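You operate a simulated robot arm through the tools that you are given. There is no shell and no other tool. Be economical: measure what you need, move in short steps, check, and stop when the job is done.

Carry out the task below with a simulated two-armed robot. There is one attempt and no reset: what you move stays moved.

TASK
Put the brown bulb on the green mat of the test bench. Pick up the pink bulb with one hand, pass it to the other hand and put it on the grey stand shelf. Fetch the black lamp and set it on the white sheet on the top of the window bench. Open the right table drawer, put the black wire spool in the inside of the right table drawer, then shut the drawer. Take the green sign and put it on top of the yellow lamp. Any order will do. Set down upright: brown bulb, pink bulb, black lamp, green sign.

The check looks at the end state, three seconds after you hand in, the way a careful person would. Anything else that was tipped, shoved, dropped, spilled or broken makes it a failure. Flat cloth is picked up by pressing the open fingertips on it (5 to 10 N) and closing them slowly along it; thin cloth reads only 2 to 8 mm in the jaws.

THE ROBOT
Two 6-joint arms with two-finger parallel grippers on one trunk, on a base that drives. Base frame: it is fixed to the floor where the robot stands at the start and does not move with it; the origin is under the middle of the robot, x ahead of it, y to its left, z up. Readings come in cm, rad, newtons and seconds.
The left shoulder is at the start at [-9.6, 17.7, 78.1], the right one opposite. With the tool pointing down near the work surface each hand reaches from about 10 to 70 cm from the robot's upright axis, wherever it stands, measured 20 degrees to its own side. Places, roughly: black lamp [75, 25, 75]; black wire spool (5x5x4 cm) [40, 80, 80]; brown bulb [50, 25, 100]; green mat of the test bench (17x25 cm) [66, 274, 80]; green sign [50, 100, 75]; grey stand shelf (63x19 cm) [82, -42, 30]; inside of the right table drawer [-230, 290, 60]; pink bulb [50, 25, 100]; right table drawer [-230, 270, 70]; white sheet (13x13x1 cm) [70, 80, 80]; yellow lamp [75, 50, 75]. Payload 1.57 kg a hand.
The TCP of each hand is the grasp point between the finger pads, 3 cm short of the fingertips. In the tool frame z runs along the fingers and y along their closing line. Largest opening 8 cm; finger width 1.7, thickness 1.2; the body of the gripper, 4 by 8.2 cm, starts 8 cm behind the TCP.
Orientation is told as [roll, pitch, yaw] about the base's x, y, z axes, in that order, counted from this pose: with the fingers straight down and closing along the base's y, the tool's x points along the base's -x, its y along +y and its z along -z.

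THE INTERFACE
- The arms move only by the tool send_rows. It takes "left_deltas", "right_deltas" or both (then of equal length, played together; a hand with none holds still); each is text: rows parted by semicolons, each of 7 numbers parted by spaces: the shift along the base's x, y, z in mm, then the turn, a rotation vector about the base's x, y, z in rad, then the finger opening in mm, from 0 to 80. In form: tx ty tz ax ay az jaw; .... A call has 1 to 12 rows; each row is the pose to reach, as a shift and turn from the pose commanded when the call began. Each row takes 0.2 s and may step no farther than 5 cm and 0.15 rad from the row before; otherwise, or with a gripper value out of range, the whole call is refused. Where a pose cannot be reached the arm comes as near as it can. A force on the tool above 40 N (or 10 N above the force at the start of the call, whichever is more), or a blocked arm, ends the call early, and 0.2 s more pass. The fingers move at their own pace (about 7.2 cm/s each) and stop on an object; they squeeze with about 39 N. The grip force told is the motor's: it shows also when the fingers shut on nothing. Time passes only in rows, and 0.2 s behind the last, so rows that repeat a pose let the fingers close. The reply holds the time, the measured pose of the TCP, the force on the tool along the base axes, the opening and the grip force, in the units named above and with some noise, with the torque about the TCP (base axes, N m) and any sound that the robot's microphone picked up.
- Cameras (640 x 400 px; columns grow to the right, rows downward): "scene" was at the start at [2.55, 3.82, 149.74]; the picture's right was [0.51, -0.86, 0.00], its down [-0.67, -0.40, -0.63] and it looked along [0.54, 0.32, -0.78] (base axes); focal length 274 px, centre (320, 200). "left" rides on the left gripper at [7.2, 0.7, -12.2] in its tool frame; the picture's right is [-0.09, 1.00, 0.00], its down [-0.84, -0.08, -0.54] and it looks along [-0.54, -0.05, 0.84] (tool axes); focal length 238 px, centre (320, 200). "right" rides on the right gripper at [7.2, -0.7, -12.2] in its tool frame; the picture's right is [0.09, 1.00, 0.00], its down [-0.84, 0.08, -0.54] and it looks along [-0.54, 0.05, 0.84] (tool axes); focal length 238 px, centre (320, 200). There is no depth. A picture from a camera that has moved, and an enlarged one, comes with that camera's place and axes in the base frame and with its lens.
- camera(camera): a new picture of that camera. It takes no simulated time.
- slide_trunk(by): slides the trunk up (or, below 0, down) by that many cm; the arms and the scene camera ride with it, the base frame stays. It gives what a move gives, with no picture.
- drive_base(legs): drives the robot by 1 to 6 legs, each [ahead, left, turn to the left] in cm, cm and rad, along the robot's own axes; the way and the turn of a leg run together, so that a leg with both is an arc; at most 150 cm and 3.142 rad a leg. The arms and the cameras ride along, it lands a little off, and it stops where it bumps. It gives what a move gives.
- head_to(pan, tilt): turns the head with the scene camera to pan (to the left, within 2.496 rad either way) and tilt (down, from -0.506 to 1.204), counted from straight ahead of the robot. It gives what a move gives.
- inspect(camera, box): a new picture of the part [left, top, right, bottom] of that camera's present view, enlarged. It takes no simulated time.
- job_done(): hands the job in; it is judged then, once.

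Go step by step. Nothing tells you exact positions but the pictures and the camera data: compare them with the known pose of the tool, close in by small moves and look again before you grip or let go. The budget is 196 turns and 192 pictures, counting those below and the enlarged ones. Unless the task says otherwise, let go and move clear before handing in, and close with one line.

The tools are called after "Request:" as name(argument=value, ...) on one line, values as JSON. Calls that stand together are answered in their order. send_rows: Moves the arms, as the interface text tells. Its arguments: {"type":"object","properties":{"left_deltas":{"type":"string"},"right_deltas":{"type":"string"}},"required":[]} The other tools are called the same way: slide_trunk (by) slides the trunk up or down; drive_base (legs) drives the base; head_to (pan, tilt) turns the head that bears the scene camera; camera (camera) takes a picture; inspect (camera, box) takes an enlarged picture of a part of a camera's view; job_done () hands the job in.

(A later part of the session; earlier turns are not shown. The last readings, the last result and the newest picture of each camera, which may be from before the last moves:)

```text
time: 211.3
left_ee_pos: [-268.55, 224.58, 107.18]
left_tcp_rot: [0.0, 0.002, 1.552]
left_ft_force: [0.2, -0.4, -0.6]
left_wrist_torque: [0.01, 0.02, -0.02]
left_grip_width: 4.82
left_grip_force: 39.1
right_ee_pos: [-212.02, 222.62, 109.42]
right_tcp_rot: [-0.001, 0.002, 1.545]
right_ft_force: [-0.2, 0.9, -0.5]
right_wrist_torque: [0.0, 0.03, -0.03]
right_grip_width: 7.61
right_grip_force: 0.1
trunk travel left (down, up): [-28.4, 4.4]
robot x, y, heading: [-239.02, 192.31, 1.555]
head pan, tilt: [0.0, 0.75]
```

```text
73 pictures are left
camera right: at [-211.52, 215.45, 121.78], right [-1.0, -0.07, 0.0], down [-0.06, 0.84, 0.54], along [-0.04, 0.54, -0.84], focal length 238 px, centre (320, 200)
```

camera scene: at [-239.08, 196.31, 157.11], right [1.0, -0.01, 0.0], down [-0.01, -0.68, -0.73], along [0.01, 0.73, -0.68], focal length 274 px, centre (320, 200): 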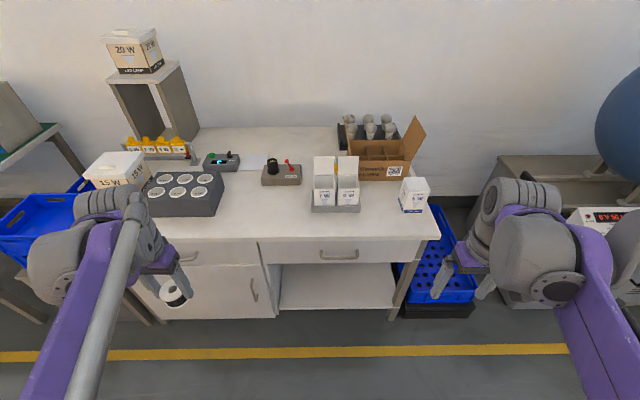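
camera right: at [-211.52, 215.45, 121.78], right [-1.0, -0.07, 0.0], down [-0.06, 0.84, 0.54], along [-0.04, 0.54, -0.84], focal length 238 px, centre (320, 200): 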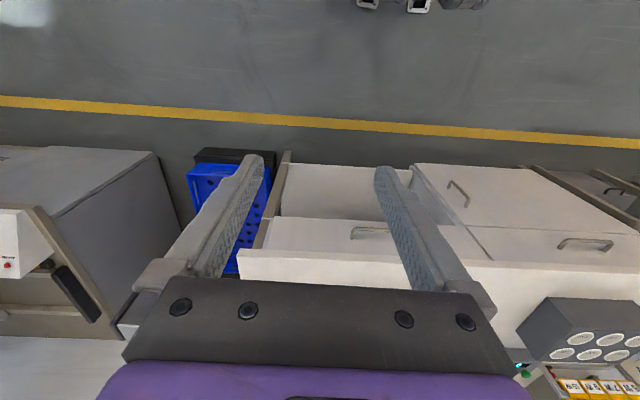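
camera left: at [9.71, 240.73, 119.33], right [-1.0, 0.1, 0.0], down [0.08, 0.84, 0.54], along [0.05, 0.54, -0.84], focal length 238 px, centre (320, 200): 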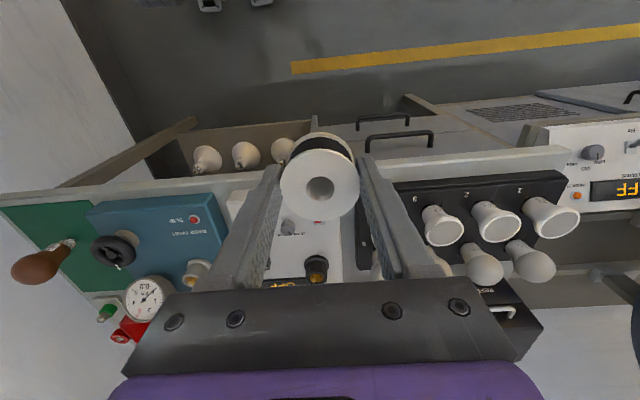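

Request:
inspect(camera="scene", box=[240, 210, 440, 320])

Request:
inspect(camera="right", box=[220, 190, 480, 300])

```text
3.20 times, centred on (340, 265) of scene
camera zoom: at [-239.08, 196.31, 157.11], right [1.0, -0.01, 0.0], down [-0.01, -0.68, -0.73], along [0.01, 0.73, -0.68], focal length 877 px, centre (256, -8)
```

zoom: 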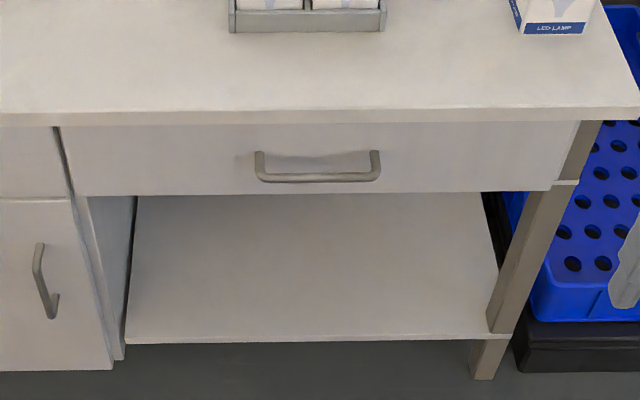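

```text
2.46 times, centred on (350, 245) of right
camera zoom: at [-211.52, 215.45, 121.78], right [-1.0, -0.07, 0.0], down [-0.06, 0.84, 0.54], along [-0.04, 0.54, -0.84], focal length 587 px, centre (246, 89)
```

zoom: 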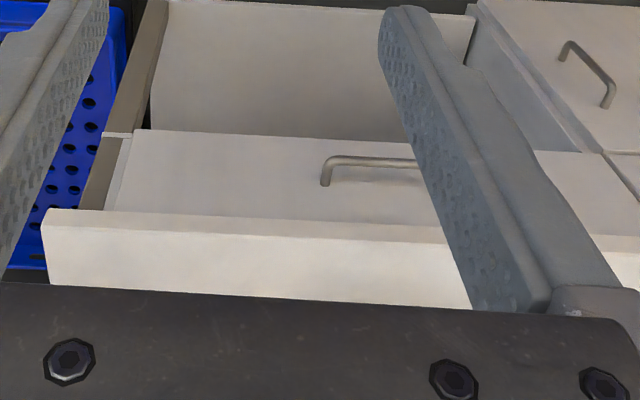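

The handle bar runs x -238…-224 at y≈257, z≈70.6. I'll pitch the right hand forward, then roll it so that it closes vertically.

Request:
send_rows(right_deltas="-13 10 -20 0.14 0 0 76; -26 20 -40 0.28 0 0 76; -39 30 -60 0.42 0 0 76; -52 40 -80 0.56 0 0 76; -65 50 -100 0.7 0 0 76; -78 60 -120 0.84 0 0 76; -91 70 -140 0.98 0 0 76; -104 80 -165 1.12 0 0 76; -117 95 -190 1.26 0 0 76; -130 110 -215 1.4 0 0 76; -140 120 -240 1.545 0 0 76; -140 120 -240 1.568 0 0 76")

Request:
camera(camera="scene")

```text
time: 213.9
left_ee_pos: [-268.53, 224.54, 107.06]
left_tcp_rot: [0.0, 0.002, 1.55]
left_ft_force: [-0.1, -0.2, -0.3]
left_wrist_torque: [0.02, 0.04, -0.02]
left_grip_width: 4.81
left_grip_force: 38.6
right_ee_pos: [-226.31, 240.74, 95.84]
right_tcp_rot: [1.406, -1.539, 0.164]
right_ft_force: [0.3, 0.2, -0.1]
right_wrist_torque: [0.0, -0.01, 0.03]
right_grip_width: 7.62
right_grip_force: 0.0
right hand out of reach, approached as far as the arm can: row 9, 10, 11, 12
trunk travel left (down, up): [-28.4, 4.4]
robot x, y, heading: [-239.24, 192.35, 1.56]
head pan, tilt: [0.0, 0.75]
```

```text
70 pictures are left
camera scene: at [-239.09, 196.2, 157.11], right [1.0, -0.01, 0.0], down [-0.01, -0.68, -0.73], along [0.01, 0.73, -0.68], focal length 274 px, centre (320, 200)
```

scene: 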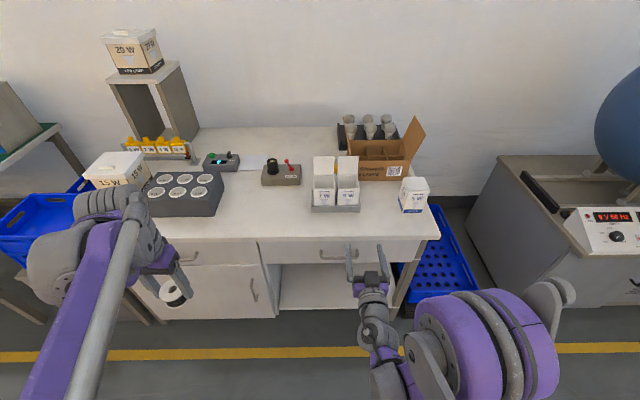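

The arm folds to its inner limit at this height, but the trunk can do the lowering. I'll roll the hand first (slightly extended), then slide the trunk down.

Request:
send_rows(right_deltas="-5 10 0 0 -0.14 0 76; -10 20 0 0 -0.28 0 76; -15 20 0 0 -0.42 0 76; -20 20 0 0 -0.56 0 76; -25 20 0 0 -0.7 0 76; -30 20 0 0 -0.84 0 76; -35 20 0 0 -0.98 0 76; -40 20 0 0 -1.12 0 76; -45 20 0 0 -1.26 0 76; -47 20 0 0 -1.4 0 76; -47 20 0 0 -1.54 0 76; -47 20 0 0 -1.571 0 76")

Request:
camera(camera="right")

```text
time: 216.5
left_ee_pos: [-268.48, 224.73, 107.12]
left_tcp_rot: [0.001, 0.003, 1.549]
left_ft_force: [-0.5, -0.1, -1.1]
left_wrist_torque: [0.02, -0.01, -0.02]
left_grip_width: 4.82
left_grip_force: 39.6
right_ee_pos: [-231.48, 242.91, 95.52]
right_tcp_rot: [-1.573, -0.021, 3.139]
right_ft_force: [-0.1, 0.2, -0.5]
right_wrist_torque: [0.01, 0.0, -0.02]
right_grip_width: 7.6
right_grip_force: 0.1
trunk travel left (down, up): [-28.4, 4.4]
robot x, y, heading: [-239.04, 192.24, 1.554]
head pan, tilt: [0.0, 0.75]
```

```text
69 pictures are left
camera right: at [-224.29, 230.59, 96.13], right [0.07, 0.0, -1.0], down [-0.84, -0.54, -0.06], along [-0.54, 0.84, -0.04], focal length 238 px, centre (320, 200)
```

right: 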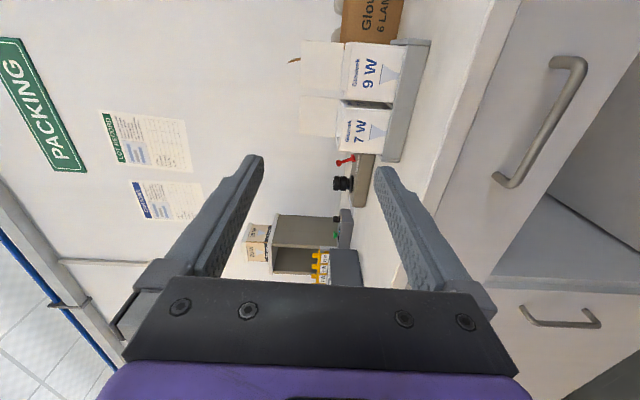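

The hand closes vertically now. I'll lower the trunk by 25 cm to bring it to handle height.

Request:
slide_trunk(by=-25)

Request:
camera(camera="right")

Request:
camera(camera="scene")

```text
time: 219.1
left_ee_pos: [-268.5, 224.71, 82.09]
left_tcp_rot: [0.0, 0.002, 1.549]
left_ft_force: [-0.4, -0.7, -1.1]
left_wrist_torque: [0.03, 0.03, -0.02]
left_grip_width: 4.85
left_grip_force: 38.9
right_ee_pos: [-231.4, 242.76, 70.55]
right_tcp_rot: [-1.57, -0.022, 3.139]
right_ft_force: [-0.4, -0.5, -0.1]
right_wrist_torque: [-0.02, -0.03, 0.01]
right_grip_width: 7.63
right_grip_force: 0.1
trunk travel left (down, up): [-3.4, 29.4]
robot x, y, heading: [-239.16, 192.27, 1.559]
head pan, tilt: [0.0, 0.75]
```

```text
68 pictures are left
camera right: at [-224.28, 230.56, 71.19], right [0.07, 0.0, -1.0], down [-0.84, -0.54, -0.06], along [-0.54, 0.84, -0.04], focal length 238 px, centre (320, 200)
```

right: 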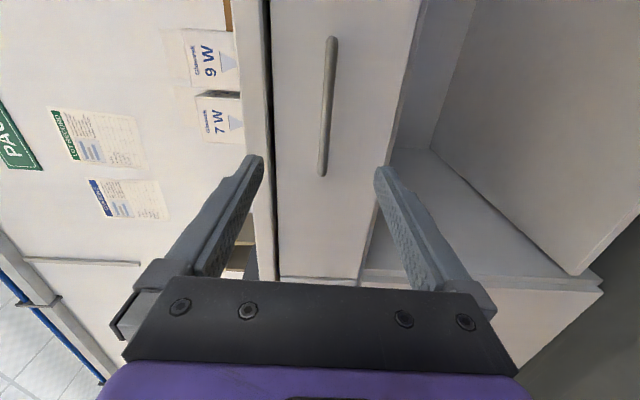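

```text
67 pictures are left
camera scene: at [-239.01, 200.79, 131.07], right [1.0, -0.01, 0.0], down [-0.01, -0.68, -0.73], along [0.01, 0.73, -0.68], focal length 274 px, centre (320, 200)
```

scene: 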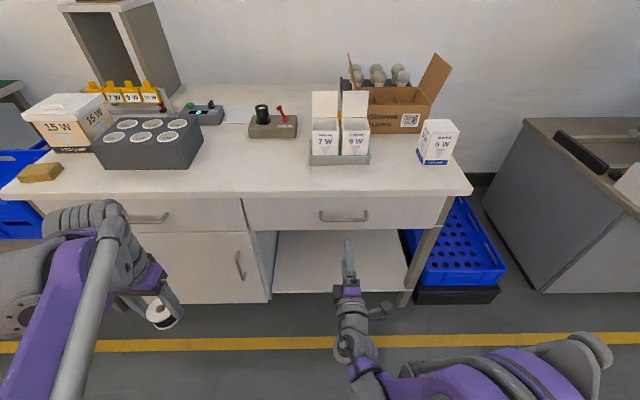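

The handle is ahead on axis, 5 mm low. I'll trim with the trunk and drive ahead 12 cm.

Request:
slide_trunk(by=-0.5)

Request:
drive_base(legs=[[11, 0, 0]])

Request:
camera(camera="right")

```text
time: 219.6
left_ee_pos: [-268.54, 224.76, 81.7]
left_tcp_rot: [-0.001, 0.003, 1.55]
left_ft_force: [-0.1, -0.1, -1.0]
left_wrist_torque: [-0.03, -0.03, 0.0]
left_grip_width: 4.82
left_grip_force: 39.4
right_ee_pos: [-231.42, 242.86, 70.14]
right_tcp_rot: [-1.571, -0.023, 3.138]
right_ft_force: [0.2, -0.1, -0.3]
right_wrist_torque: [0.0, 0.01, -0.01]
right_grip_width: 7.58
right_grip_force: 0.0
trunk travel left (down, up): [-2.9, 29.9]
robot x, y, heading: [-239.05, 192.02, 1.553]
head pan, tilt: [0.0, 0.75]
```

```text
time: 220.8
left_ee_pos: [-268.19, 235.65, 81.62]
left_tcp_rot: [-0.001, 0.002, 1.546]
left_ft_force: [0.2, 0.7, -1.4]
left_wrist_torque: [-0.01, -0.02, -0.02]
left_grip_width: 4.8
left_grip_force: 38.6
right_ee_pos: [-231.11, 253.75, 70.04]
right_tcp_rot: [-1.571, -0.024, 3.137]
right_ft_force: [-0.3, -0.4, 0.2]
right_wrist_torque: [0.01, -0.02, 0.01]
right_grip_width: 7.62
right_grip_force: 0.1
trunk travel left (down, up): [-2.9, 29.9]
robot x, y, heading: [-238.99, 203.22, 1.552]
head pan, tilt: [0.0, 0.75]
```

```text
66 pictures are left
camera right: at [-224.02, 241.45, 70.65], right [0.07, 0.0, -1.0], down [-0.84, -0.54, -0.06], along [-0.54, 0.84, -0.04], focal length 238 px, centre (320, 200)
```

right: 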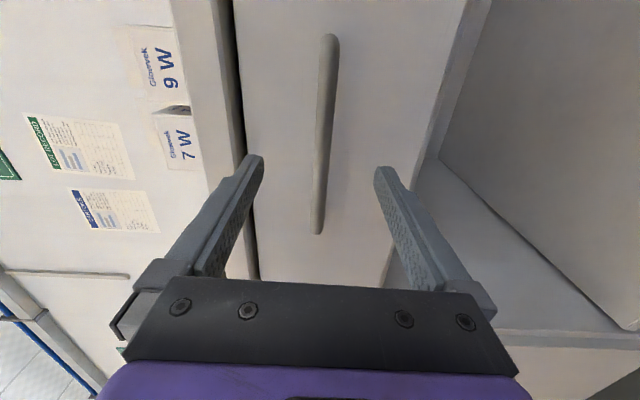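

Request:
drive_base(legs=[[2, 0, 0]])

Request:
camera(camera="right")

```text
time: 221.6
left_ee_pos: [-268.1, 237.74, 81.54]
left_tcp_rot: [0.001, 0.001, 1.546]
left_ft_force: [0.4, 0.9, -0.3]
left_wrist_torque: [-0.02, -0.01, -0.01]
left_grip_width: 4.81
left_grip_force: 38.9
right_ee_pos: [-231.08, 255.6, 70.06]
right_tcp_rot: [-1.57, -0.025, 3.137]
right_ft_force: [0.2, 0.1, -0.5]
right_wrist_torque: [0.0, -0.03, 0.01]
right_grip_width: 7.61
right_grip_force: 0.0
trunk travel left (down, up): [-2.9, 29.9]
robot x, y, heading: [-238.9, 205.42, 1.55]
head pan, tilt: [0.0, 0.75]
```

```text
65 pictures are left
camera right: at [-223.98, 243.45, 70.65], right [0.07, 0.0, -1.0], down [-0.84, -0.54, -0.06], along [-0.54, 0.84, -0.04], focal length 238 px, centre (320, 200)
```

right: 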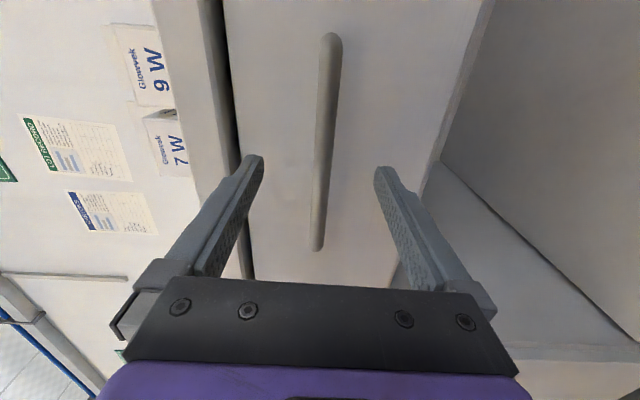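

The bar lies between the fingers. Closing on it.

Request:
send_rows(right_deltas="0 0 0 0 0 0 55; 0 0 0 0 0 0 35; 0 0 0 0 0 0 20; 0 0 0 0 0 0 5; 0 0 0 0 0 0 3; 0 0 0 0 0 0 3; 0 0 0 0 0 0 3")

Request:
camera(camera="right")

```text
time: 223.2
left_ee_pos: [-268.26, 237.71, 81.59]
left_tcp_rot: [0.002, 0.001, 1.547]
left_ft_force: [0.5, 0.8, -1.2]
left_wrist_torque: [0.02, -0.01, 0.0]
left_grip_width: 4.84
left_grip_force: 39.0
right_ee_pos: [-231.11, 255.63, 70.04]
right_tcp_rot: [-1.569, -0.024, 3.136]
right_ft_force: [0.3, -5.5, -12.0]
right_wrist_torque: [-0.31, -0.11, 0.13]
right_grip_width: 1.41
right_grip_force: 5.6
trunk travel left (down, up): [-2.9, 29.9]
robot x, y, heading: [-238.92, 205.06, 1.551]
head pan, tilt: [0.0, 0.75]
```

```text
64 pictures are left
camera right: at [-223.98, 243.43, 70.65], right [0.07, 0.0, -1.0], down [-0.84, -0.54, -0.06], along [-0.54, 0.84, -0.04], focal length 238 px, centre (320, 200)
```

right: 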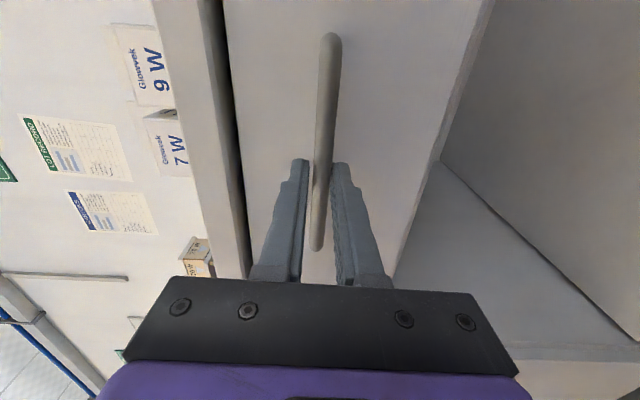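

One finger touches first; I'll nudge the hand down slightly and finish closing.

Request:
send_rows(right_deltas="0 0 -2 0 0 0 3; 0 0 -3 0 0 0 3; 0 0 -3 0 0 0 3; 0 0 -3 0 0 0 3")

```text
time: 224.4
left_ee_pos: [-268.22, 237.6, 81.59]
left_tcp_rot: [-0.001, 0.001, 1.549]
left_ft_force: [0.3, 0.4, -1.8]
left_wrist_torque: [0.02, -0.01, 0.0]
left_grip_width: 4.8
left_grip_force: 39.1
right_ee_pos: [-231.17, 255.63, 70.06]
right_tcp_rot: [-1.577, -0.022, 3.133]
right_ft_force: [-1.8, 2.5, 21.4]
right_wrist_torque: [0.47, -0.6, 0.13]
right_grip_width: 1.18
right_grip_force: 29.1
trunk travel left (down, up): [-2.9, 29.9]
robot x, y, heading: [-239.29, 205.35, 1.56]
head pan, tilt: [0.0, 0.75]
stopped in row 4 (right hand): the force on the tool passed its limit at 41 N (the readings are from after the stop); the commanded pose is now the measured one
```

Gripped (1.18 cm). Now I'll pull the drawer by backing the base.

Request:
send_rows(right_deltas="0 0 0 0 0 0 3; 0 0 0 0 0 0 3")

Request:
drive_base(legs=[[-8, 0, 0]])

Request:
camera(camera="scene")

```text
time: 225.0
left_ee_pos: [-268.26, 237.62, 81.72]
left_tcp_rot: [-0.001, 0.0, 1.546]
left_ft_force: [0.7, -0.6, -1.7]
left_wrist_torque: [0.01, 0.04, -0.03]
left_grip_width: 4.8
left_grip_force: 39.3
right_ee_pos: [-231.09, 255.59, 69.97]
right_tcp_rot: [-1.577, -0.023, 3.132]
right_ft_force: [-3.6, 3.6, 31.8]
right_wrist_torque: [0.61, -0.55, -0.16]
right_grip_width: 1.19
right_grip_force: 29.0
trunk travel left (down, up): [-2.9, 29.9]
robot x, y, heading: [-239.14, 205.11, 1.551]
head pan, tilt: [0.0, 0.75]
```

```text
time: 225.7
left_ee_pos: [-268.31, 237.48, 81.58]
left_tcp_rot: [0.0, 0.002, 1.547]
left_ft_force: [-0.1, 0.4, -1.2]
left_wrist_torque: [0.02, -0.01, 0.02]
left_grip_width: 4.86
left_grip_force: 39.0
right_ee_pos: [-231.04, 255.69, 69.91]
right_tcp_rot: [-1.578, -0.019, 3.132]
right_ft_force: [-0.2, 2.1, 5.9]
right_wrist_torque: [0.11, -0.55, 0.03]
right_grip_width: 1.17
right_grip_force: 29.1
trunk travel left (down, up): [-2.9, 29.9]
robot x, y, heading: [-238.75, 205.21, 1.554]
head pan, tilt: [0.0, 0.75]
stopped in leg 1: the force on the tool passed its limit at 53 N (the readings are from after the stop); the commanded pose is now the measured one
```

```text
63 pictures are left
camera scene: at [-238.82, 213.69, 130.58], right [1.0, -0.02, 0.0], down [-0.01, -0.68, -0.73], along [0.01, 0.73, -0.68], focal length 274 px, centre (320, 200)
```

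scene: 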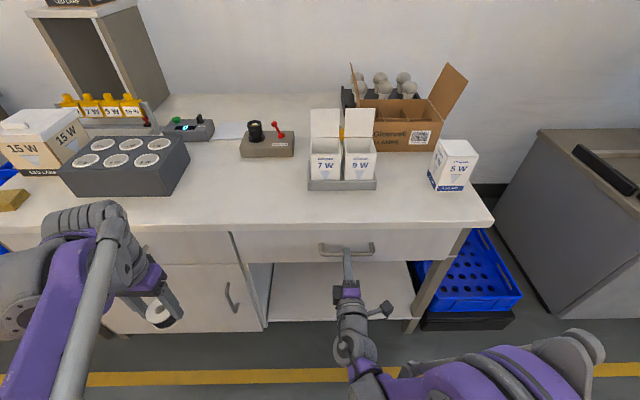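

Request:
drive_base(legs=[[-3, 0, 0]])

```text
time: 226.5
left_ee_pos: [-268.21, 234.5, 81.66]
left_tcp_rot: [-0.001, 0.003, 1.549]
left_ft_force: [-0.7, -0.7, -1.6]
left_wrist_torque: [0.01, 0.01, -0.05]
left_grip_width: 4.82
left_grip_force: 38.8
right_ee_pos: [-231.17, 252.5, 69.99]
right_tcp_rot: [-1.578, -0.022, 3.131]
right_ft_force: [2.6, -1.4, 4.9]
right_wrist_torque: [0.1, -0.54, -0.57]
right_grip_width: 1.18
right_grip_force: 29.5
trunk travel left (down, up): [-2.9, 29.9]
robot x, y, heading: [-238.75, 201.93, 1.553]
head pan, tilt: [0.0, 0.75]
```

It moved 3 cm with the drawer. I'll continue pulling and check.

Request:
drive_base(legs=[[-5, 0, 0], [-5, 0, 0]])

Request:
camera(camera="scene")

Request:
camera(camera="right")

```text
time: 227.9
left_ee_pos: [-268.4, 224.68, 81.65]
left_tcp_rot: [0.002, 0.002, 1.548]
left_ft_force: [0.2, 0.2, -0.4]
left_wrist_torque: [-0.01, -0.01, 0.0]
left_grip_width: 4.82
left_grip_force: 39.1
right_ee_pos: [-231.11, 242.59, 70.04]
right_tcp_rot: [-1.578, -0.021, 3.129]
right_ft_force: [13.1, -0.1, 0.8]
right_wrist_torque: [0.07, -0.48, -0.73]
right_grip_width: 1.17
right_grip_force: 29.0
trunk travel left (down, up): [-2.9, 29.9]
robot x, y, heading: [-239.12, 192.14, 1.554]
head pan, tilt: [0.0, 0.75]
```

```text
62 pictures are left
camera scene: at [-238.89, 200.82, 130.59], right [1.0, -0.02, 0.0], down [-0.01, -0.68, -0.73], along [0.01, 0.73, -0.68], focal length 274 px, centre (320, 200)
```

scene: 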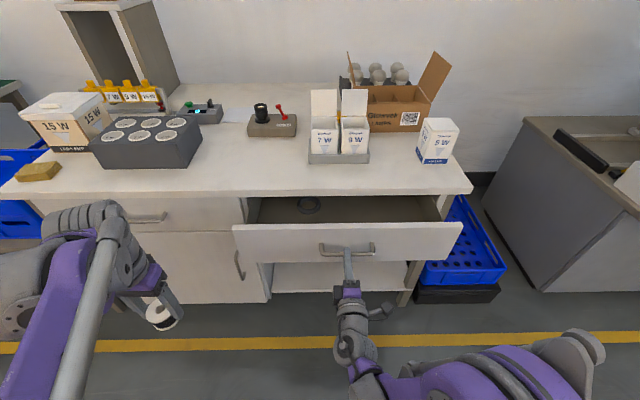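

```text
61 pictures are left
camera right: at [-224.09, 230.44, 70.47], right [0.07, 0.01, -1.0], down [-0.84, -0.53, -0.06], along [-0.53, 0.85, -0.03], focal length 238 px, centre (320, 200)
```

right: 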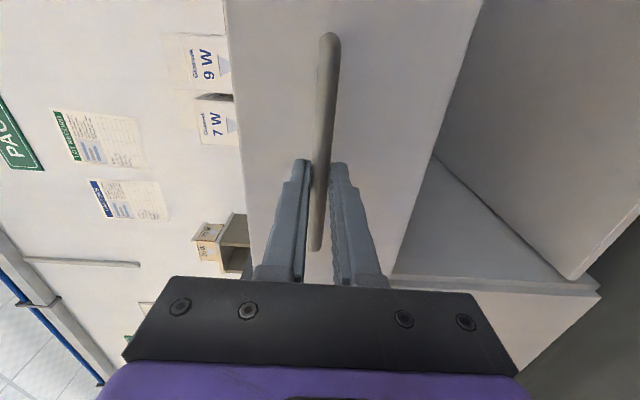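

The drawer is opening, with a ring-like object inside. I'll pull another 8 cm.

Request:
drive_base(legs=[[-4, 0, 0], [-4, 0, 0]])

Request:
camera(camera="scene")

```text
time: 229.3
left_ee_pos: [-268.42, 216.72, 81.62]
left_tcp_rot: [-0.002, 0.002, 1.546]
left_ft_force: [-0.3, -0.1, -0.8]
left_wrist_torque: [-0.04, -0.03, 0.02]
left_grip_width: 4.82
left_grip_force: 39.5
right_ee_pos: [-231.24, 234.72, 70.05]
right_tcp_rot: [-1.578, -0.019, 3.126]
right_ft_force: [7.4, -0.4, -2.1]
right_wrist_torque: [0.01, -0.49, -0.59]
right_grip_width: 1.19
right_grip_force: 29.5
trunk travel left (down, up): [-2.9, 29.9]
robot x, y, heading: [-239.1, 184.06, 1.558]
head pan, tilt: [0.0, 0.75]
```

```text
60 pictures are left
camera scene: at [-239.06, 192.81, 130.58], right [1.0, -0.02, 0.0], down [-0.01, -0.68, -0.73], along [0.01, 0.73, -0.68], focal length 274 px, centre (320, 200)
```

scene: 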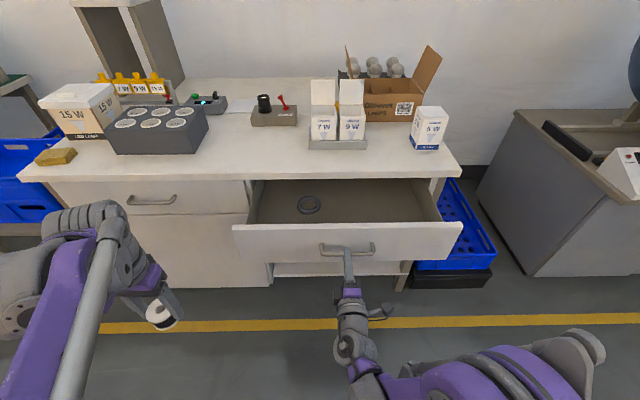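

The drawer is open about 21 cm; the ring inside lies at (-242, 264). I'll release the handle and back off slightly.

Request:
send_rows(right_deltas="0 0 0 0 0 0 30; 0 0 0 0 0 0 60; 0 0 0 0 0 0 76; 0 0 0 0 0 0 76")

Request:
drive_base(legs=[[-6, 0, 0]])

Request:
slide_trunk(by=24)

Request:
camera(camera="scene")

```text
time: 230.3
left_ee_pos: [-268.46, 216.76, 81.6]
left_tcp_rot: [0.0, 0.001, 1.546]
left_ft_force: [0.1, 0.6, -0.2]
left_wrist_torque: [-0.05, 0.0, 0.0]
left_grip_width: 4.81
left_grip_force: 38.9
right_ee_pos: [-231.05, 234.67, 70.06]
right_tcp_rot: [-1.579, -0.021, 3.128]
right_ft_force: [-0.5, 0.1, -1.1]
right_wrist_torque: [0.01, -0.02, 0.04]
right_grip_width: 7.62
right_grip_force: 0.1
trunk travel left (down, up): [-2.9, 29.9]
robot x, y, heading: [-238.74, 183.76, 1.55]
head pan, tilt: [0.0, 0.75]
```

```text
time: 231.3
left_ee_pos: [-268.63, 210.74, 81.67]
left_tcp_rot: [0.0, 0.0, 1.548]
left_ft_force: [0.7, 0.1, -1.0]
left_wrist_torque: [0.02, -0.01, 0.0]
left_grip_width: 4.81
left_grip_force: 39.3
right_ee_pos: [-231.37, 228.77, 70.07]
right_tcp_rot: [-1.58, -0.02, 3.128]
right_ft_force: [0.6, -0.2, 0.3]
right_wrist_torque: [-0.03, 0.02, 0.04]
right_grip_width: 7.59
right_grip_force: 0.1
trunk travel left (down, up): [-2.9, 29.9]
robot x, y, heading: [-239.31, 178.37, 1.553]
head pan, tilt: [0.0, 0.75]
```

```text
time: 233.8
left_ee_pos: [-268.5, 210.82, 105.51]
left_tcp_rot: [-0.001, 0.003, 1.546]
left_ft_force: [1.5, 0.2, -0.5]
left_wrist_torque: [0.02, 0.0, 0.0]
left_grip_width: 4.81
left_grip_force: 38.9
right_ee_pos: [-231.32, 228.77, 93.99]
right_tcp_rot: [-1.58, -0.018, 3.128]
right_ft_force: [-0.7, 0.0, 0.0]
right_wrist_torque: [0.0, 0.01, -0.01]
right_grip_width: 7.59
right_grip_force: 0.0
trunk travel left (down, up): [-26.9, 5.9]
robot x, y, heading: [-239.3, 178.17, 1.557]
head pan, tilt: [0.0, 0.75]
```

```text
59 pictures are left
camera scene: at [-239.32, 182.32, 155.44], right [1.0, -0.02, 0.0], down [-0.01, -0.68, -0.73], along [0.01, 0.73, -0.68], focal length 274 px, centre (320, 200)
```

scene: 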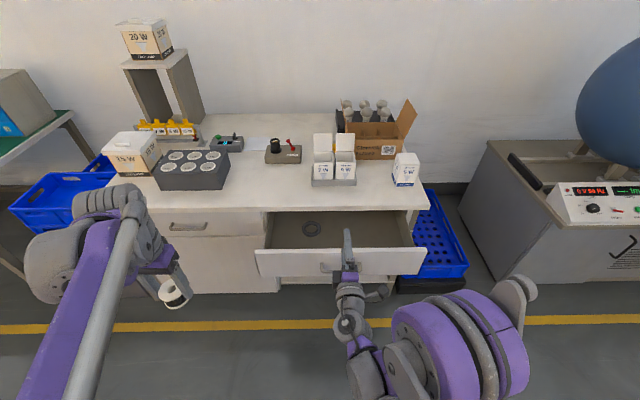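

I'll shift the right hand 10 cm to the right, then drive ahead 15 cm so that the left hand can reach into the drawer.

Request:
send_rows(right_deltas="30 5 5 0 0 0 76; 60 10 10 0 0 0 76; 90 10 10 0 0 0 76; 110 10 10 0 0 0 76")

Request:
drive_base(legs=[[14, 0, 0]])

Request:
send_rows(left_deltas="40 20 0 0 0 0 38; 80 40 0 0 0 0 38; 120 60 0 0 0 0 38; 160 85 0 0 0 0 38; 200 110 0 0 0 0 38; 220 140 0 0 0 0 38; 220 165 -20 0 0 0 38")

Request:
camera(camera="left")

Request:
camera(camera="scene")

```text
time: 234.8
left_ee_pos: [-268.66, 210.79, 105.64]
left_tcp_rot: [0.001, 0.002, 1.548]
left_ft_force: [0.5, 0.8, -1.0]
left_wrist_torque: [0.01, 0.04, -0.02]
left_grip_width: 4.83
left_grip_force: 39.6
right_ee_pos: [-221.9, 229.95, 94.65]
right_tcp_rot: [-1.575, -0.019, 3.116]
right_ft_force: [0.1, 0.4, -0.4]
right_wrist_torque: [-0.01, -0.01, -0.04]
right_grip_width: 7.62
right_grip_force: 0.0
right hand out of reach, approached as far as the arm can: row 4
trunk travel left (down, up): [-26.9, 5.9]
robot x, y, heading: [-239.47, 178.3, 1.556]
head pan, tilt: [0.0, 0.75]
```

```text
time: 236.1
left_ee_pos: [-268.52, 224.27, 105.65]
left_tcp_rot: [0.0, 0.002, 1.548]
left_ft_force: [-0.1, -0.2, -1.7]
left_wrist_torque: [-0.02, 0.03, 0.01]
left_grip_width: 4.8
left_grip_force: 39.3
right_ee_pos: [-221.66, 243.29, 94.87]
right_tcp_rot: [-1.577, -0.022, 3.114]
right_ft_force: [0.7, 0.0, 0.2]
right_wrist_torque: [-0.02, 0.0, 0.02]
right_grip_width: 7.61
right_grip_force: 0.0
trunk travel left (down, up): [-26.9, 5.9]
robot x, y, heading: [-238.91, 191.67, 1.553]
head pan, tilt: [0.0, 0.75]
```

```text
time: 237.7
left_ee_pos: [-246.44, 240.84, 103.41]
left_tcp_rot: [0.0, 0.002, 1.548]
left_ft_force: [-0.3, 0.0, -1.1]
left_wrist_torque: [-0.01, 0.01, -0.01]
left_grip_width: 4.85
left_grip_force: 39.3
right_ee_pos: [-221.7, 243.26, 94.82]
right_tcp_rot: [-1.576, -0.02, 3.115]
right_ft_force: [-0.2, 0.3, -0.1]
right_wrist_torque: [0.03, 0.01, -0.01]
right_grip_width: 7.62
right_grip_force: 0.0
trunk travel left (down, up): [-26.9, 5.9]
robot x, y, heading: [-239.3, 191.68, 1.556]
head pan, tilt: [0.0, 0.75]
```

```text
58 pictures are left
camera left: at [-247.33, 233.73, 115.66], right [-0.99, 0.12, 0.0], down [0.1, 0.84, 0.54], along [0.06, 0.54, -0.84], focal length 238 px, centre (320, 200)
```

left: 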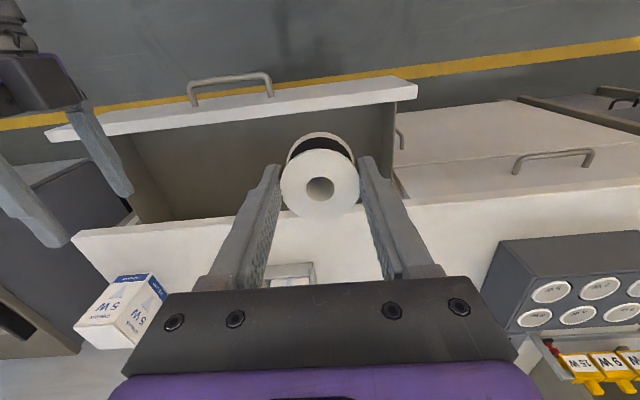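

```text
57 pictures are left
camera scene: at [-239.12, 195.96, 155.44], right [1.0, -0.02, 0.0], down [-0.01, -0.68, -0.73], along [0.01, 0.73, -0.68], focal length 274 px, centre (320, 200)
```

scene: 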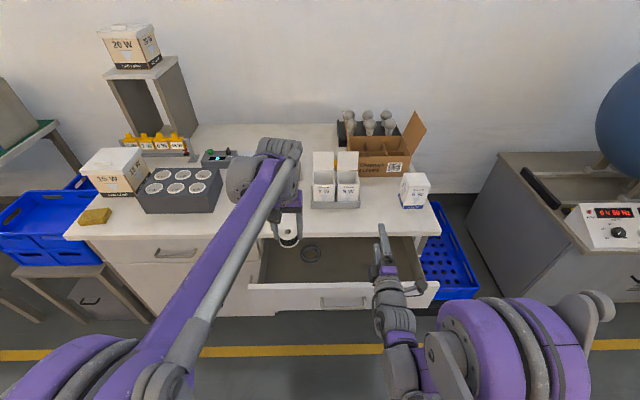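

The drawer interior spans y 243–259 and its floor is at about z 63. I'll move over (-246.5, 250) and descend.

Request:
send_rows(left_deltas="0 25 -30 0 0 0 38; 0 50 -60 0 0 0 38; 0 75 -90 0 0 0 38; 0 90 -130 0 0 0 38; 0 90 -175 0 0 0 38; 0 90 -220 0 0 0 38; 0 90 -260 0 0 0 38")

Request:
camera(camera="left")

Request:
camera(camera="scene")

```text
time: 239.3
left_ee_pos: [-246.25, 249.8, 77.63]
left_tcp_rot: [0.001, 0.001, 1.548]
left_ft_force: [0.3, -0.6, -1.1]
left_wrist_torque: [-0.01, 0.0, 0.02]
left_grip_width: 4.84
left_grip_force: 39.6
right_ee_pos: [-221.75, 243.25, 94.85]
right_tcp_rot: [-1.576, -0.021, 3.115]
right_ft_force: [-0.4, -0.6, 0.0]
right_wrist_torque: [0.01, 0.01, -0.01]
right_grip_width: 7.58
right_grip_force: 0.2
trunk travel left (down, up): [-26.9, 5.9]
robot x, y, heading: [-239.3, 191.59, 1.555]
head pan, tilt: [0.0, 0.75]
```

```text
56 pictures are left
camera left: at [-247.08, 242.68, 89.89], right [-0.99, 0.12, 0.0], down [0.1, 0.84, 0.54], along [0.06, 0.54, -0.84], focal length 238 px, centre (320, 200)
```

left: 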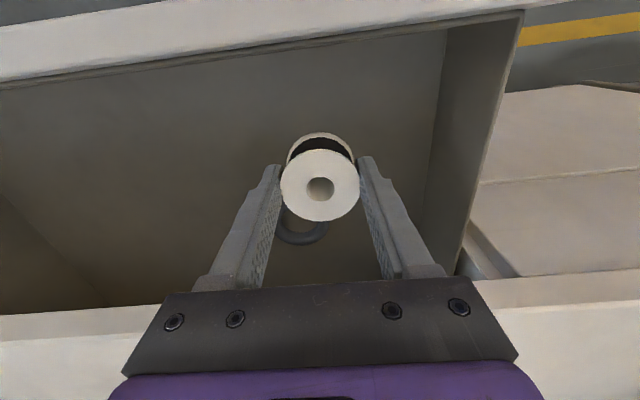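

```text
55 pictures are left
camera scene: at [-239.1, 195.91, 155.44], right [1.0, -0.02, 0.0], down [-0.01, -0.68, -0.73], along [0.01, 0.73, -0.68], focal length 274 px, centre (320, 200)
```

scene: 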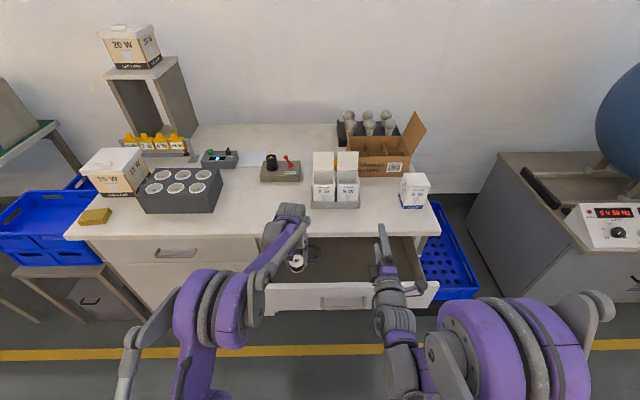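

Request:
send_rows(left_deltas="0 0 -35 0 0 0 38; 0 0 -65 0 0 0 38; 0 0 -85 0 0 0 38; 0 0 -85 0 0 0 38")

Request:
camera(camera="left")

```text
time: 240.3
left_ee_pos: [-246.3, 249.82, 68.88]
left_tcp_rot: [-0.001, 0.003, 1.549]
left_ft_force: [0.2, 0.4, -0.6]
left_wrist_torque: [-0.01, -0.04, 0.02]
left_grip_width: 4.85
left_grip_force: 38.7
right_ee_pos: [-221.76, 243.24, 94.89]
right_tcp_rot: [-1.576, -0.021, 3.115]
right_ft_force: [-0.5, 0.7, -0.5]
right_wrist_torque: [0.0, -0.01, -0.04]
right_grip_width: 7.62
right_grip_force: 0.1
trunk travel left (down, up): [-26.9, 5.9]
robot x, y, heading: [-239.24, 191.58, 1.555]
head pan, tilt: [0.0, 0.75]
```

```text
54 pictures are left
camera left: at [-247.28, 242.66, 81.15], right [-0.99, 0.12, 0.0], down [0.1, 0.84, 0.54], along [0.06, 0.54, -0.84], focal length 238 px, centre (320, 200)
```

left: 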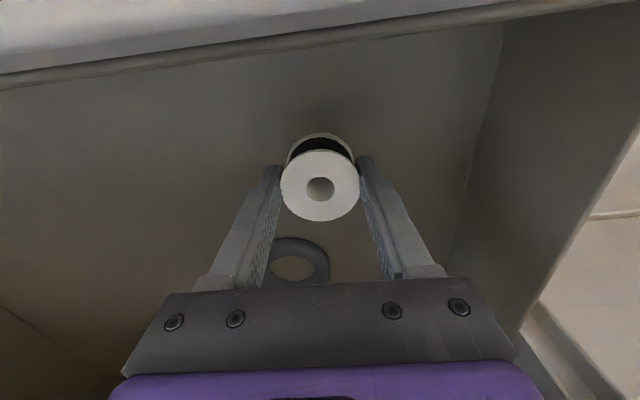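

Request:
send_rows(left_deltas="0 0 -5 0 0 0 38; 0 0 -10 0 0 0 38; 0 0 -10 0 0 0 38")

Request:
send_rows(left_deltas="0 0 -3 0 0 0 38; 0 0 -6 0 0 0 38; 0 0 -6 0 0 0 38")

```text
time: 241.1
left_ee_pos: [-246.47, 249.76, 68.03]
left_tcp_rot: [0.0, 0.001, 1.549]
left_ft_force: [0.0, 0.5, -0.6]
left_wrist_torque: [0.03, 0.0, -0.03]
left_grip_width: 4.82
left_grip_force: 39.0
right_ee_pos: [-221.72, 243.36, 94.89]
right_tcp_rot: [-1.574, -0.021, 3.116]
right_ft_force: [0.1, 0.0, 0.5]
right_wrist_torque: [0.01, -0.02, -0.02]
right_grip_width: 7.6
right_grip_force: 0.1
trunk travel left (down, up): [-26.9, 5.9]
robot x, y, heading: [-239.42, 191.74, 1.558]
head pan, tilt: [0.0, 0.75]
```

```text
time: 241.9
left_ee_pos: [-246.48, 249.73, 67.51]
left_tcp_rot: [-0.002, 0.002, 1.546]
left_ft_force: [-0.6, -0.4, 0.2]
left_wrist_torque: [0.0, 0.0, 0.02]
left_grip_width: 4.82
left_grip_force: 38.4
right_ee_pos: [-221.81, 243.35, 94.94]
right_tcp_rot: [-1.574, -0.022, 3.116]
right_ft_force: [-0.7, -0.1, -0.8]
right_wrist_torque: [-0.02, -0.02, 0.04]
right_grip_width: 7.56
right_grip_force: 0.0
trunk travel left (down, up): [-26.9, 5.9]
robot x, y, heading: [-239.2, 191.52, 1.555]
head pan, tilt: [0.0, 0.75]
```

Request:
send_rows(left_deltas="0 0 -3 0 0 0 38; 0 0 -6 0 0 0 38; 0 0 -6 0 0 0 38")

Request:
inspect(camera="left", box=[250, 100, 390, 230])

```text
time: 242.7
left_ee_pos: [-246.57, 249.79, 66.91]
left_tcp_rot: [0.0, 0.002, 1.55]
left_ft_force: [-0.7, 0.5, -0.2]
left_wrist_torque: [-0.02, -0.01, -0.03]
left_grip_width: 4.83
left_grip_force: 39.4
right_ee_pos: [-221.7, 243.28, 94.83]
right_tcp_rot: [-1.576, -0.02, 3.115]
right_ft_force: [0.5, 1.4, -0.2]
right_wrist_torque: [-0.03, 0.01, 0.02]
right_grip_width: 7.59
right_grip_force: 0.1
trunk travel left (down, up): [-26.9, 5.9]
robot x, y, heading: [-239.47, 191.51, 1.551]
head pan, tilt: [0.0, 0.75]
```

```text
3.08 times, centred on (320, 165) of left
camera zoom: at [-247.38, 242.67, 79.16], right [-0.99, 0.12, 0.0], down [0.1, 0.84, 0.54], along [0.06, 0.54, -0.84], focal length 733 px, centre (320, 308)
```

zoom: 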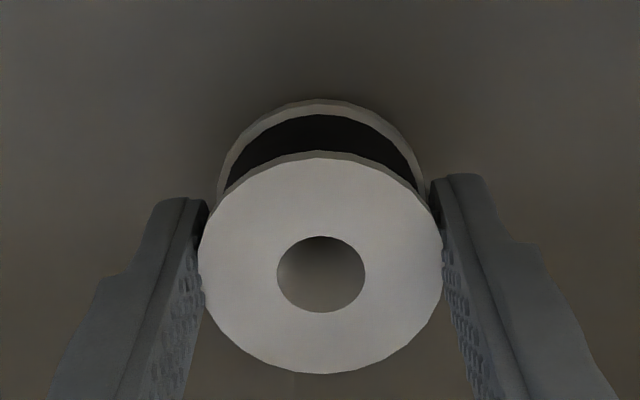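

Request:
send_rows(left_deltas="0 0 -3 0 0 0 38; 0 0 -5 0 0 0 38; 0 0 -5 0 0 0 38")

Request:
send_rows(left_deltas="0 0 -2 0 0 0 38; 0 0 -4 0 0 0 38; 0 0 -4 0 0 0 38")

```text
time: 243.5
left_ee_pos: [-246.51, 249.84, 66.48]
left_tcp_rot: [0.001, 0.002, 1.549]
left_ft_force: [0.0, 1.3, 3.0]
left_wrist_torque: [0.06, -0.03, 0.05]
left_grip_width: 4.82
left_grip_force: 38.8
right_ee_pos: [-221.84, 243.21, 94.76]
right_tcp_rot: [-1.577, -0.021, 3.115]
right_ft_force: [0.6, 0.2, -0.1]
right_wrist_torque: [-0.01, 0.04, -0.02]
right_grip_width: 7.61
right_grip_force: 0.1
trunk travel left (down, up): [-26.9, 5.9]
robot x, y, heading: [-239.19, 191.83, 1.554]
head pan, tilt: [0.0, 0.75]
```

```text
time: 244.3
left_ee_pos: [-246.41, 249.64, 66.38]
left_tcp_rot: [-0.001, -0.002, 1.547]
left_ft_force: [1.8, 1.4, 37.5]
left_wrist_torque: [0.13, -0.13, -0.02]
left_grip_width: 4.84
left_grip_force: 39.2
right_ee_pos: [-221.77, 242.99, 94.89]
right_tcp_rot: [-1.578, -0.02, 3.116]
right_ft_force: [1.0, -0.3, 0.0]
right_wrist_torque: [0.01, -0.01, 0.01]
right_grip_width: 7.6
right_grip_force: 0.0
trunk travel left (down, up): [-26.9, 5.9]
robot x, y, heading: [-239.41, 192.09, 1.557]
head pan, tilt: [0.0, 0.75]
```

On the drawer floor. I'll ease the pressure, open and rise.

Request:
send_rows(left_deltas="0 0 3.5 0 0 0 38; 0 0 3.5 0 0 0 38; 0 0 3.5 0 0 0 52; 0 0 3.5 0 0 0 66; 0 0 3.5 0 0 0 74; 0 0 3.5 0 0 0 74; 0 0 30 0 0 0 74; 0 0 70 0 0 0 74; 0 0 115 0 0 0 74; 0 0 160 0 0 0 74; 0 0 205 0 0 0 74; 0 0 250 0 0 0 74")

Request:
camera(camera="left")

```text
time: 246.9
left_ee_pos: [-246.04, 249.78, 91.24]
left_tcp_rot: [0.0, 0.002, 1.546]
left_ft_force: [-0.2, -0.5, -0.7]
left_wrist_torque: [0.0, -0.03, 0.01]
left_grip_width: 7.39
left_grip_force: 0.0
right_ee_pos: [-221.71, 243.16, 94.81]
right_tcp_rot: [-1.577, -0.021, 3.115]
right_ft_force: [-0.7, -0.3, 0.4]
right_wrist_torque: [0.03, -0.01, -0.01]
right_grip_width: 7.6
right_grip_force: 0.0
trunk travel left (down, up): [-26.9, 5.9]
robot x, y, heading: [-239.43, 191.99, 1.551]
head pan, tilt: [0.0, 0.75]
```

```text
52 pictures are left
camera left: at [-247.0, 242.67, 103.44], right [-0.99, 0.12, 0.0], down [0.1, 0.84, 0.54], along [0.06, 0.54, -0.84], focal length 238 px, centre (320, 200)
```

left: 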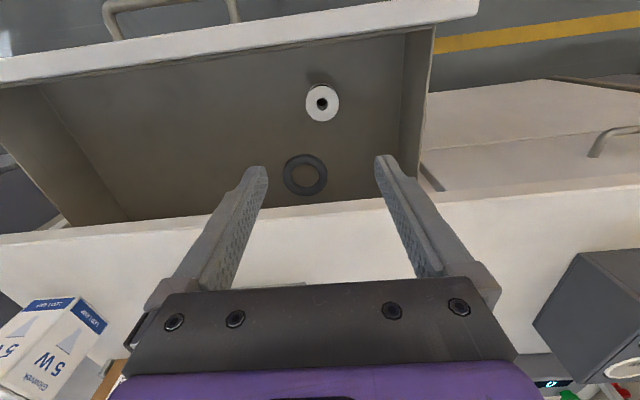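

The spool sits upright in the drawer. I'll withdraw the left hand, back up, and bring the right hand to the handle again.

Request:
send_rows(left_deltas="-30 -30 20 0 0 0 74; -60 -60 40 0 0 0 74; -90 -90 60 0 0 0 74; -120 -120 80 0 0 0 74; -150 -150 100 0 0 0 74; -180 -180 120 0 0 0 74; -205 -205 140 0 0 0 74")

Request:
drive_base(legs=[[-16, 0, 0]])

Request:
send_rows(right_deltas="-25 5 0 0 0 0 76; -50 5 0 0 0 0 76; -75 5 0 0 0 0 76; -95 5 0 0 0 0 76")

Request:
slide_trunk(by=-25)

Request:
camera(camera="right")

```text
time: 248.5
left_ee_pos: [-266.73, 229.17, 104.98]
left_tcp_rot: [0.001, 0.0, 1.546]
left_ft_force: [-0.2, -0.7, -0.6]
left_wrist_torque: [-0.02, 0.01, -0.01]
left_grip_width: 7.4
left_grip_force: 0.1
right_ee_pos: [-221.69, 243.25, 94.8]
right_tcp_rot: [-1.578, -0.018, 3.116]
right_ft_force: [-0.6, 0.3, 0.1]
right_wrist_torque: [0.01, -0.01, 0.03]
right_grip_width: 7.62
right_grip_force: 0.0
trunk travel left (down, up): [-26.9, 5.9]
robot x, y, heading: [-239.12, 191.82, 1.551]
head pan, tilt: [0.0, 0.75]
```

```text
time: 249.9
left_ee_pos: [-266.91, 213.16, 105.03]
left_tcp_rot: [-0.001, 0.002, 1.547]
left_ft_force: [0.7, -0.8, -0.3]
left_wrist_torque: [0.05, -0.01, 0.0]
left_grip_width: 7.37
left_grip_force: 0.0
right_ee_pos: [-222.04, 227.48, 94.94]
right_tcp_rot: [-1.578, -0.021, 3.117]
right_ft_force: [0.4, 0.5, -0.2]
right_wrist_torque: [0.02, 0.02, -0.04]
right_grip_width: 7.61
right_grip_force: 0.1
trunk travel left (down, up): [-26.9, 5.9]
robot x, y, heading: [-239.49, 176.13, 1.557]
head pan, tilt: [0.0, 0.75]
```

```text
time: 250.9
left_ee_pos: [-266.95, 213.25, 104.98]
left_tcp_rot: [-0.002, 0.0, 1.547]
left_ft_force: [-0.8, -0.1, -0.2]
left_wrist_torque: [-0.01, 0.01, 0.0]
left_grip_width: 7.38
left_grip_force: 0.1
right_ee_pos: [-231.66, 228.14, 94.79]
right_tcp_rot: [-1.577, -0.02, 3.117]
right_ft_force: [0.0, 0.3, 0.1]
right_wrist_torque: [0.0, 0.02, -0.01]
right_grip_width: 7.59
right_grip_force: 0.1
trunk travel left (down, up): [-26.9, 5.9]
robot x, y, heading: [-239.37, 175.81, 1.558]
head pan, tilt: [0.0, 0.75]
```

```text
time: 253.5
left_ee_pos: [-267.04, 213.27, 79.89]
left_tcp_rot: [-0.001, 0.004, 1.55]
left_ft_force: [0.2, 0.2, -0.4]
left_wrist_torque: [0.01, 0.01, -0.01]
left_grip_width: 7.36
left_grip_force: 0.1
right_ee_pos: [-231.51, 227.97, 69.86]
right_tcp_rot: [-1.576, -0.019, 3.116]
right_ft_force: [-0.1, 0.5, 0.9]
right_wrist_torque: [0.03, 0.0, -0.02]
right_grip_width: 7.62
right_grip_force: 0.0
trunk travel left (down, up): [-1.9, 30.9]
robot x, y, heading: [-239.38, 175.75, 1.553]
head pan, tilt: [0.0, 0.75]
```

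```text
51 pictures are left
camera right: at [-224.68, 215.56, 70.39], right [0.07, 0.0, -1.0], down [-0.85, -0.52, -0.06], along [-0.52, 0.85, -0.03], focal length 238 px, centre (320, 200)
```

right: 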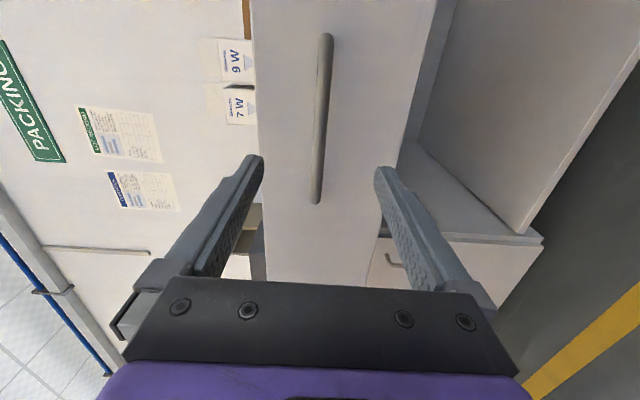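

Request:
drive_base(legs=[[6.5, 0, 0]])

Request:
send_rows(right_deltas="0 0 0 0 0 0 55; 0 0 0 0 0 0 35; 0 0 0 0 0 0 20; 0 0 0 0 0 0 8; 0 0 0 0 0 0 8; 0 0 0 0 0 0 8")

Request:
camera(camera="right")

```text
time: 254.5
left_ee_pos: [-266.93, 219.8, 79.97]
left_tcp_rot: [0.0, 0.0, 1.55]
left_ft_force: [-0.1, 0.1, -0.5]
left_wrist_torque: [0.02, 0.0, -0.04]
left_grip_width: 7.43
left_grip_force: 0.1
right_ee_pos: [-231.47, 234.51, 69.86]
right_tcp_rot: [-1.576, -0.022, 3.118]
right_ft_force: [-0.2, 0.1, -0.8]
right_wrist_torque: [-0.01, -0.01, 0.01]
right_grip_width: 7.61
right_grip_force: 0.1
trunk travel left (down, up): [-1.9, 30.9]
robot x, y, heading: [-239.24, 182.28, 1.557]
head pan, tilt: [0.0, 0.75]
```

```text
time: 255.9
left_ee_pos: [-266.99, 219.76, 79.85]
left_tcp_rot: [0.0, 0.001, 1.55]
left_ft_force: [0.3, 0.0, -0.2]
left_wrist_torque: [0.01, 0.03, -0.01]
left_grip_width: 7.39
left_grip_force: 0.0
right_ee_pos: [-231.44, 234.43, 69.95]
right_tcp_rot: [-1.577, -0.019, 3.117]
right_ft_force: [0.1, 0.3, 7.6]
right_wrist_torque: [0.14, -0.04, -0.03]
right_grip_width: 1.39
right_grip_force: 3.5
trunk travel left (down, up): [-1.9, 30.9]
robot x, y, heading: [-239.48, 182.27, 1.56]
head pan, tilt: [0.0, 0.75]
```

```text
50 pictures are left
camera right: at [-224.6, 222.04, 70.4], right [0.07, 0.0, -1.0], down [-0.85, -0.52, -0.06], along [-0.52, 0.85, -0.03], focal length 238 px, centre (320, 200)
```

right: 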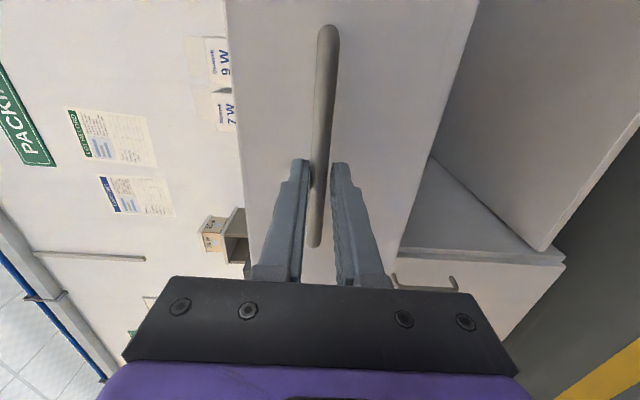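

Request:
send_rows(right_deltas="0 0 1 0 0 0 3; 0 0 1 0 0 0 3; 0 0 1 0 0 0 3")

Request:
drive_base(legs=[[5, 0, 0], [5, 0, 0], [5, 0, 0]])

Request:
camera(camera="scene")

```text
time: 256.7
left_ee_pos: [-266.98, 219.7, 80.0]
left_tcp_rot: [0.001, 0.001, 1.55]
left_ft_force: [0.0, -0.2, 0.1]
left_wrist_torque: [0.02, -0.03, -0.04]
left_grip_width: 7.4
left_grip_force: 0.2
right_ee_pos: [-231.4, 234.43, 70.03]
right_tcp_rot: [-1.575, -0.019, 3.118]
right_ft_force: [1.3, -1.7, 3.9]
right_wrist_torque: [0.11, -0.52, -0.02]
right_grip_width: 1.17
right_grip_force: 29.2
trunk travel left (down, up): [-1.9, 30.9]
robot x, y, heading: [-239.28, 182.53, 1.559]
head pan, tilt: [0.0, 0.75]
```

```text
time: 258.6
left_ee_pos: [-266.89, 234.79, 79.93]
left_tcp_rot: [-0.002, -0.001, 1.548]
left_ft_force: [-0.2, 0.3, 0.0]
left_wrist_torque: [0.01, -0.03, 0.03]
left_grip_width: 7.4
left_grip_force: 0.0
right_ee_pos: [-231.46, 249.45, 70.0]
right_tcp_rot: [-1.575, -0.021, 3.119]
right_ft_force: [-17.8, -0.2, 8.0]
right_wrist_torque: [0.16, -0.51, 0.82]
right_grip_width: 1.16
right_grip_force: 29.1
trunk travel left (down, up): [-1.9, 30.9]
robot x, y, heading: [-239.18, 197.37, 1.557]
head pan, tilt: [0.0, 0.75]
```

```text
49 pictures are left
camera scene: at [-239.16, 206.25, 129.7], right [1.0, -0.02, 0.0], down [-0.01, -0.68, -0.73], along [0.01, 0.73, -0.68], focal length 274 px, centre (320, 200)
```

scene: 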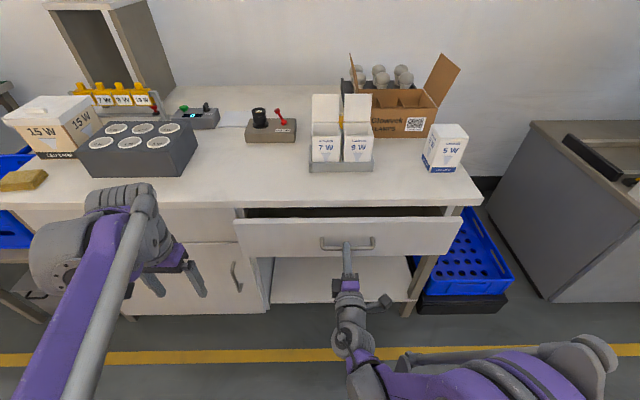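

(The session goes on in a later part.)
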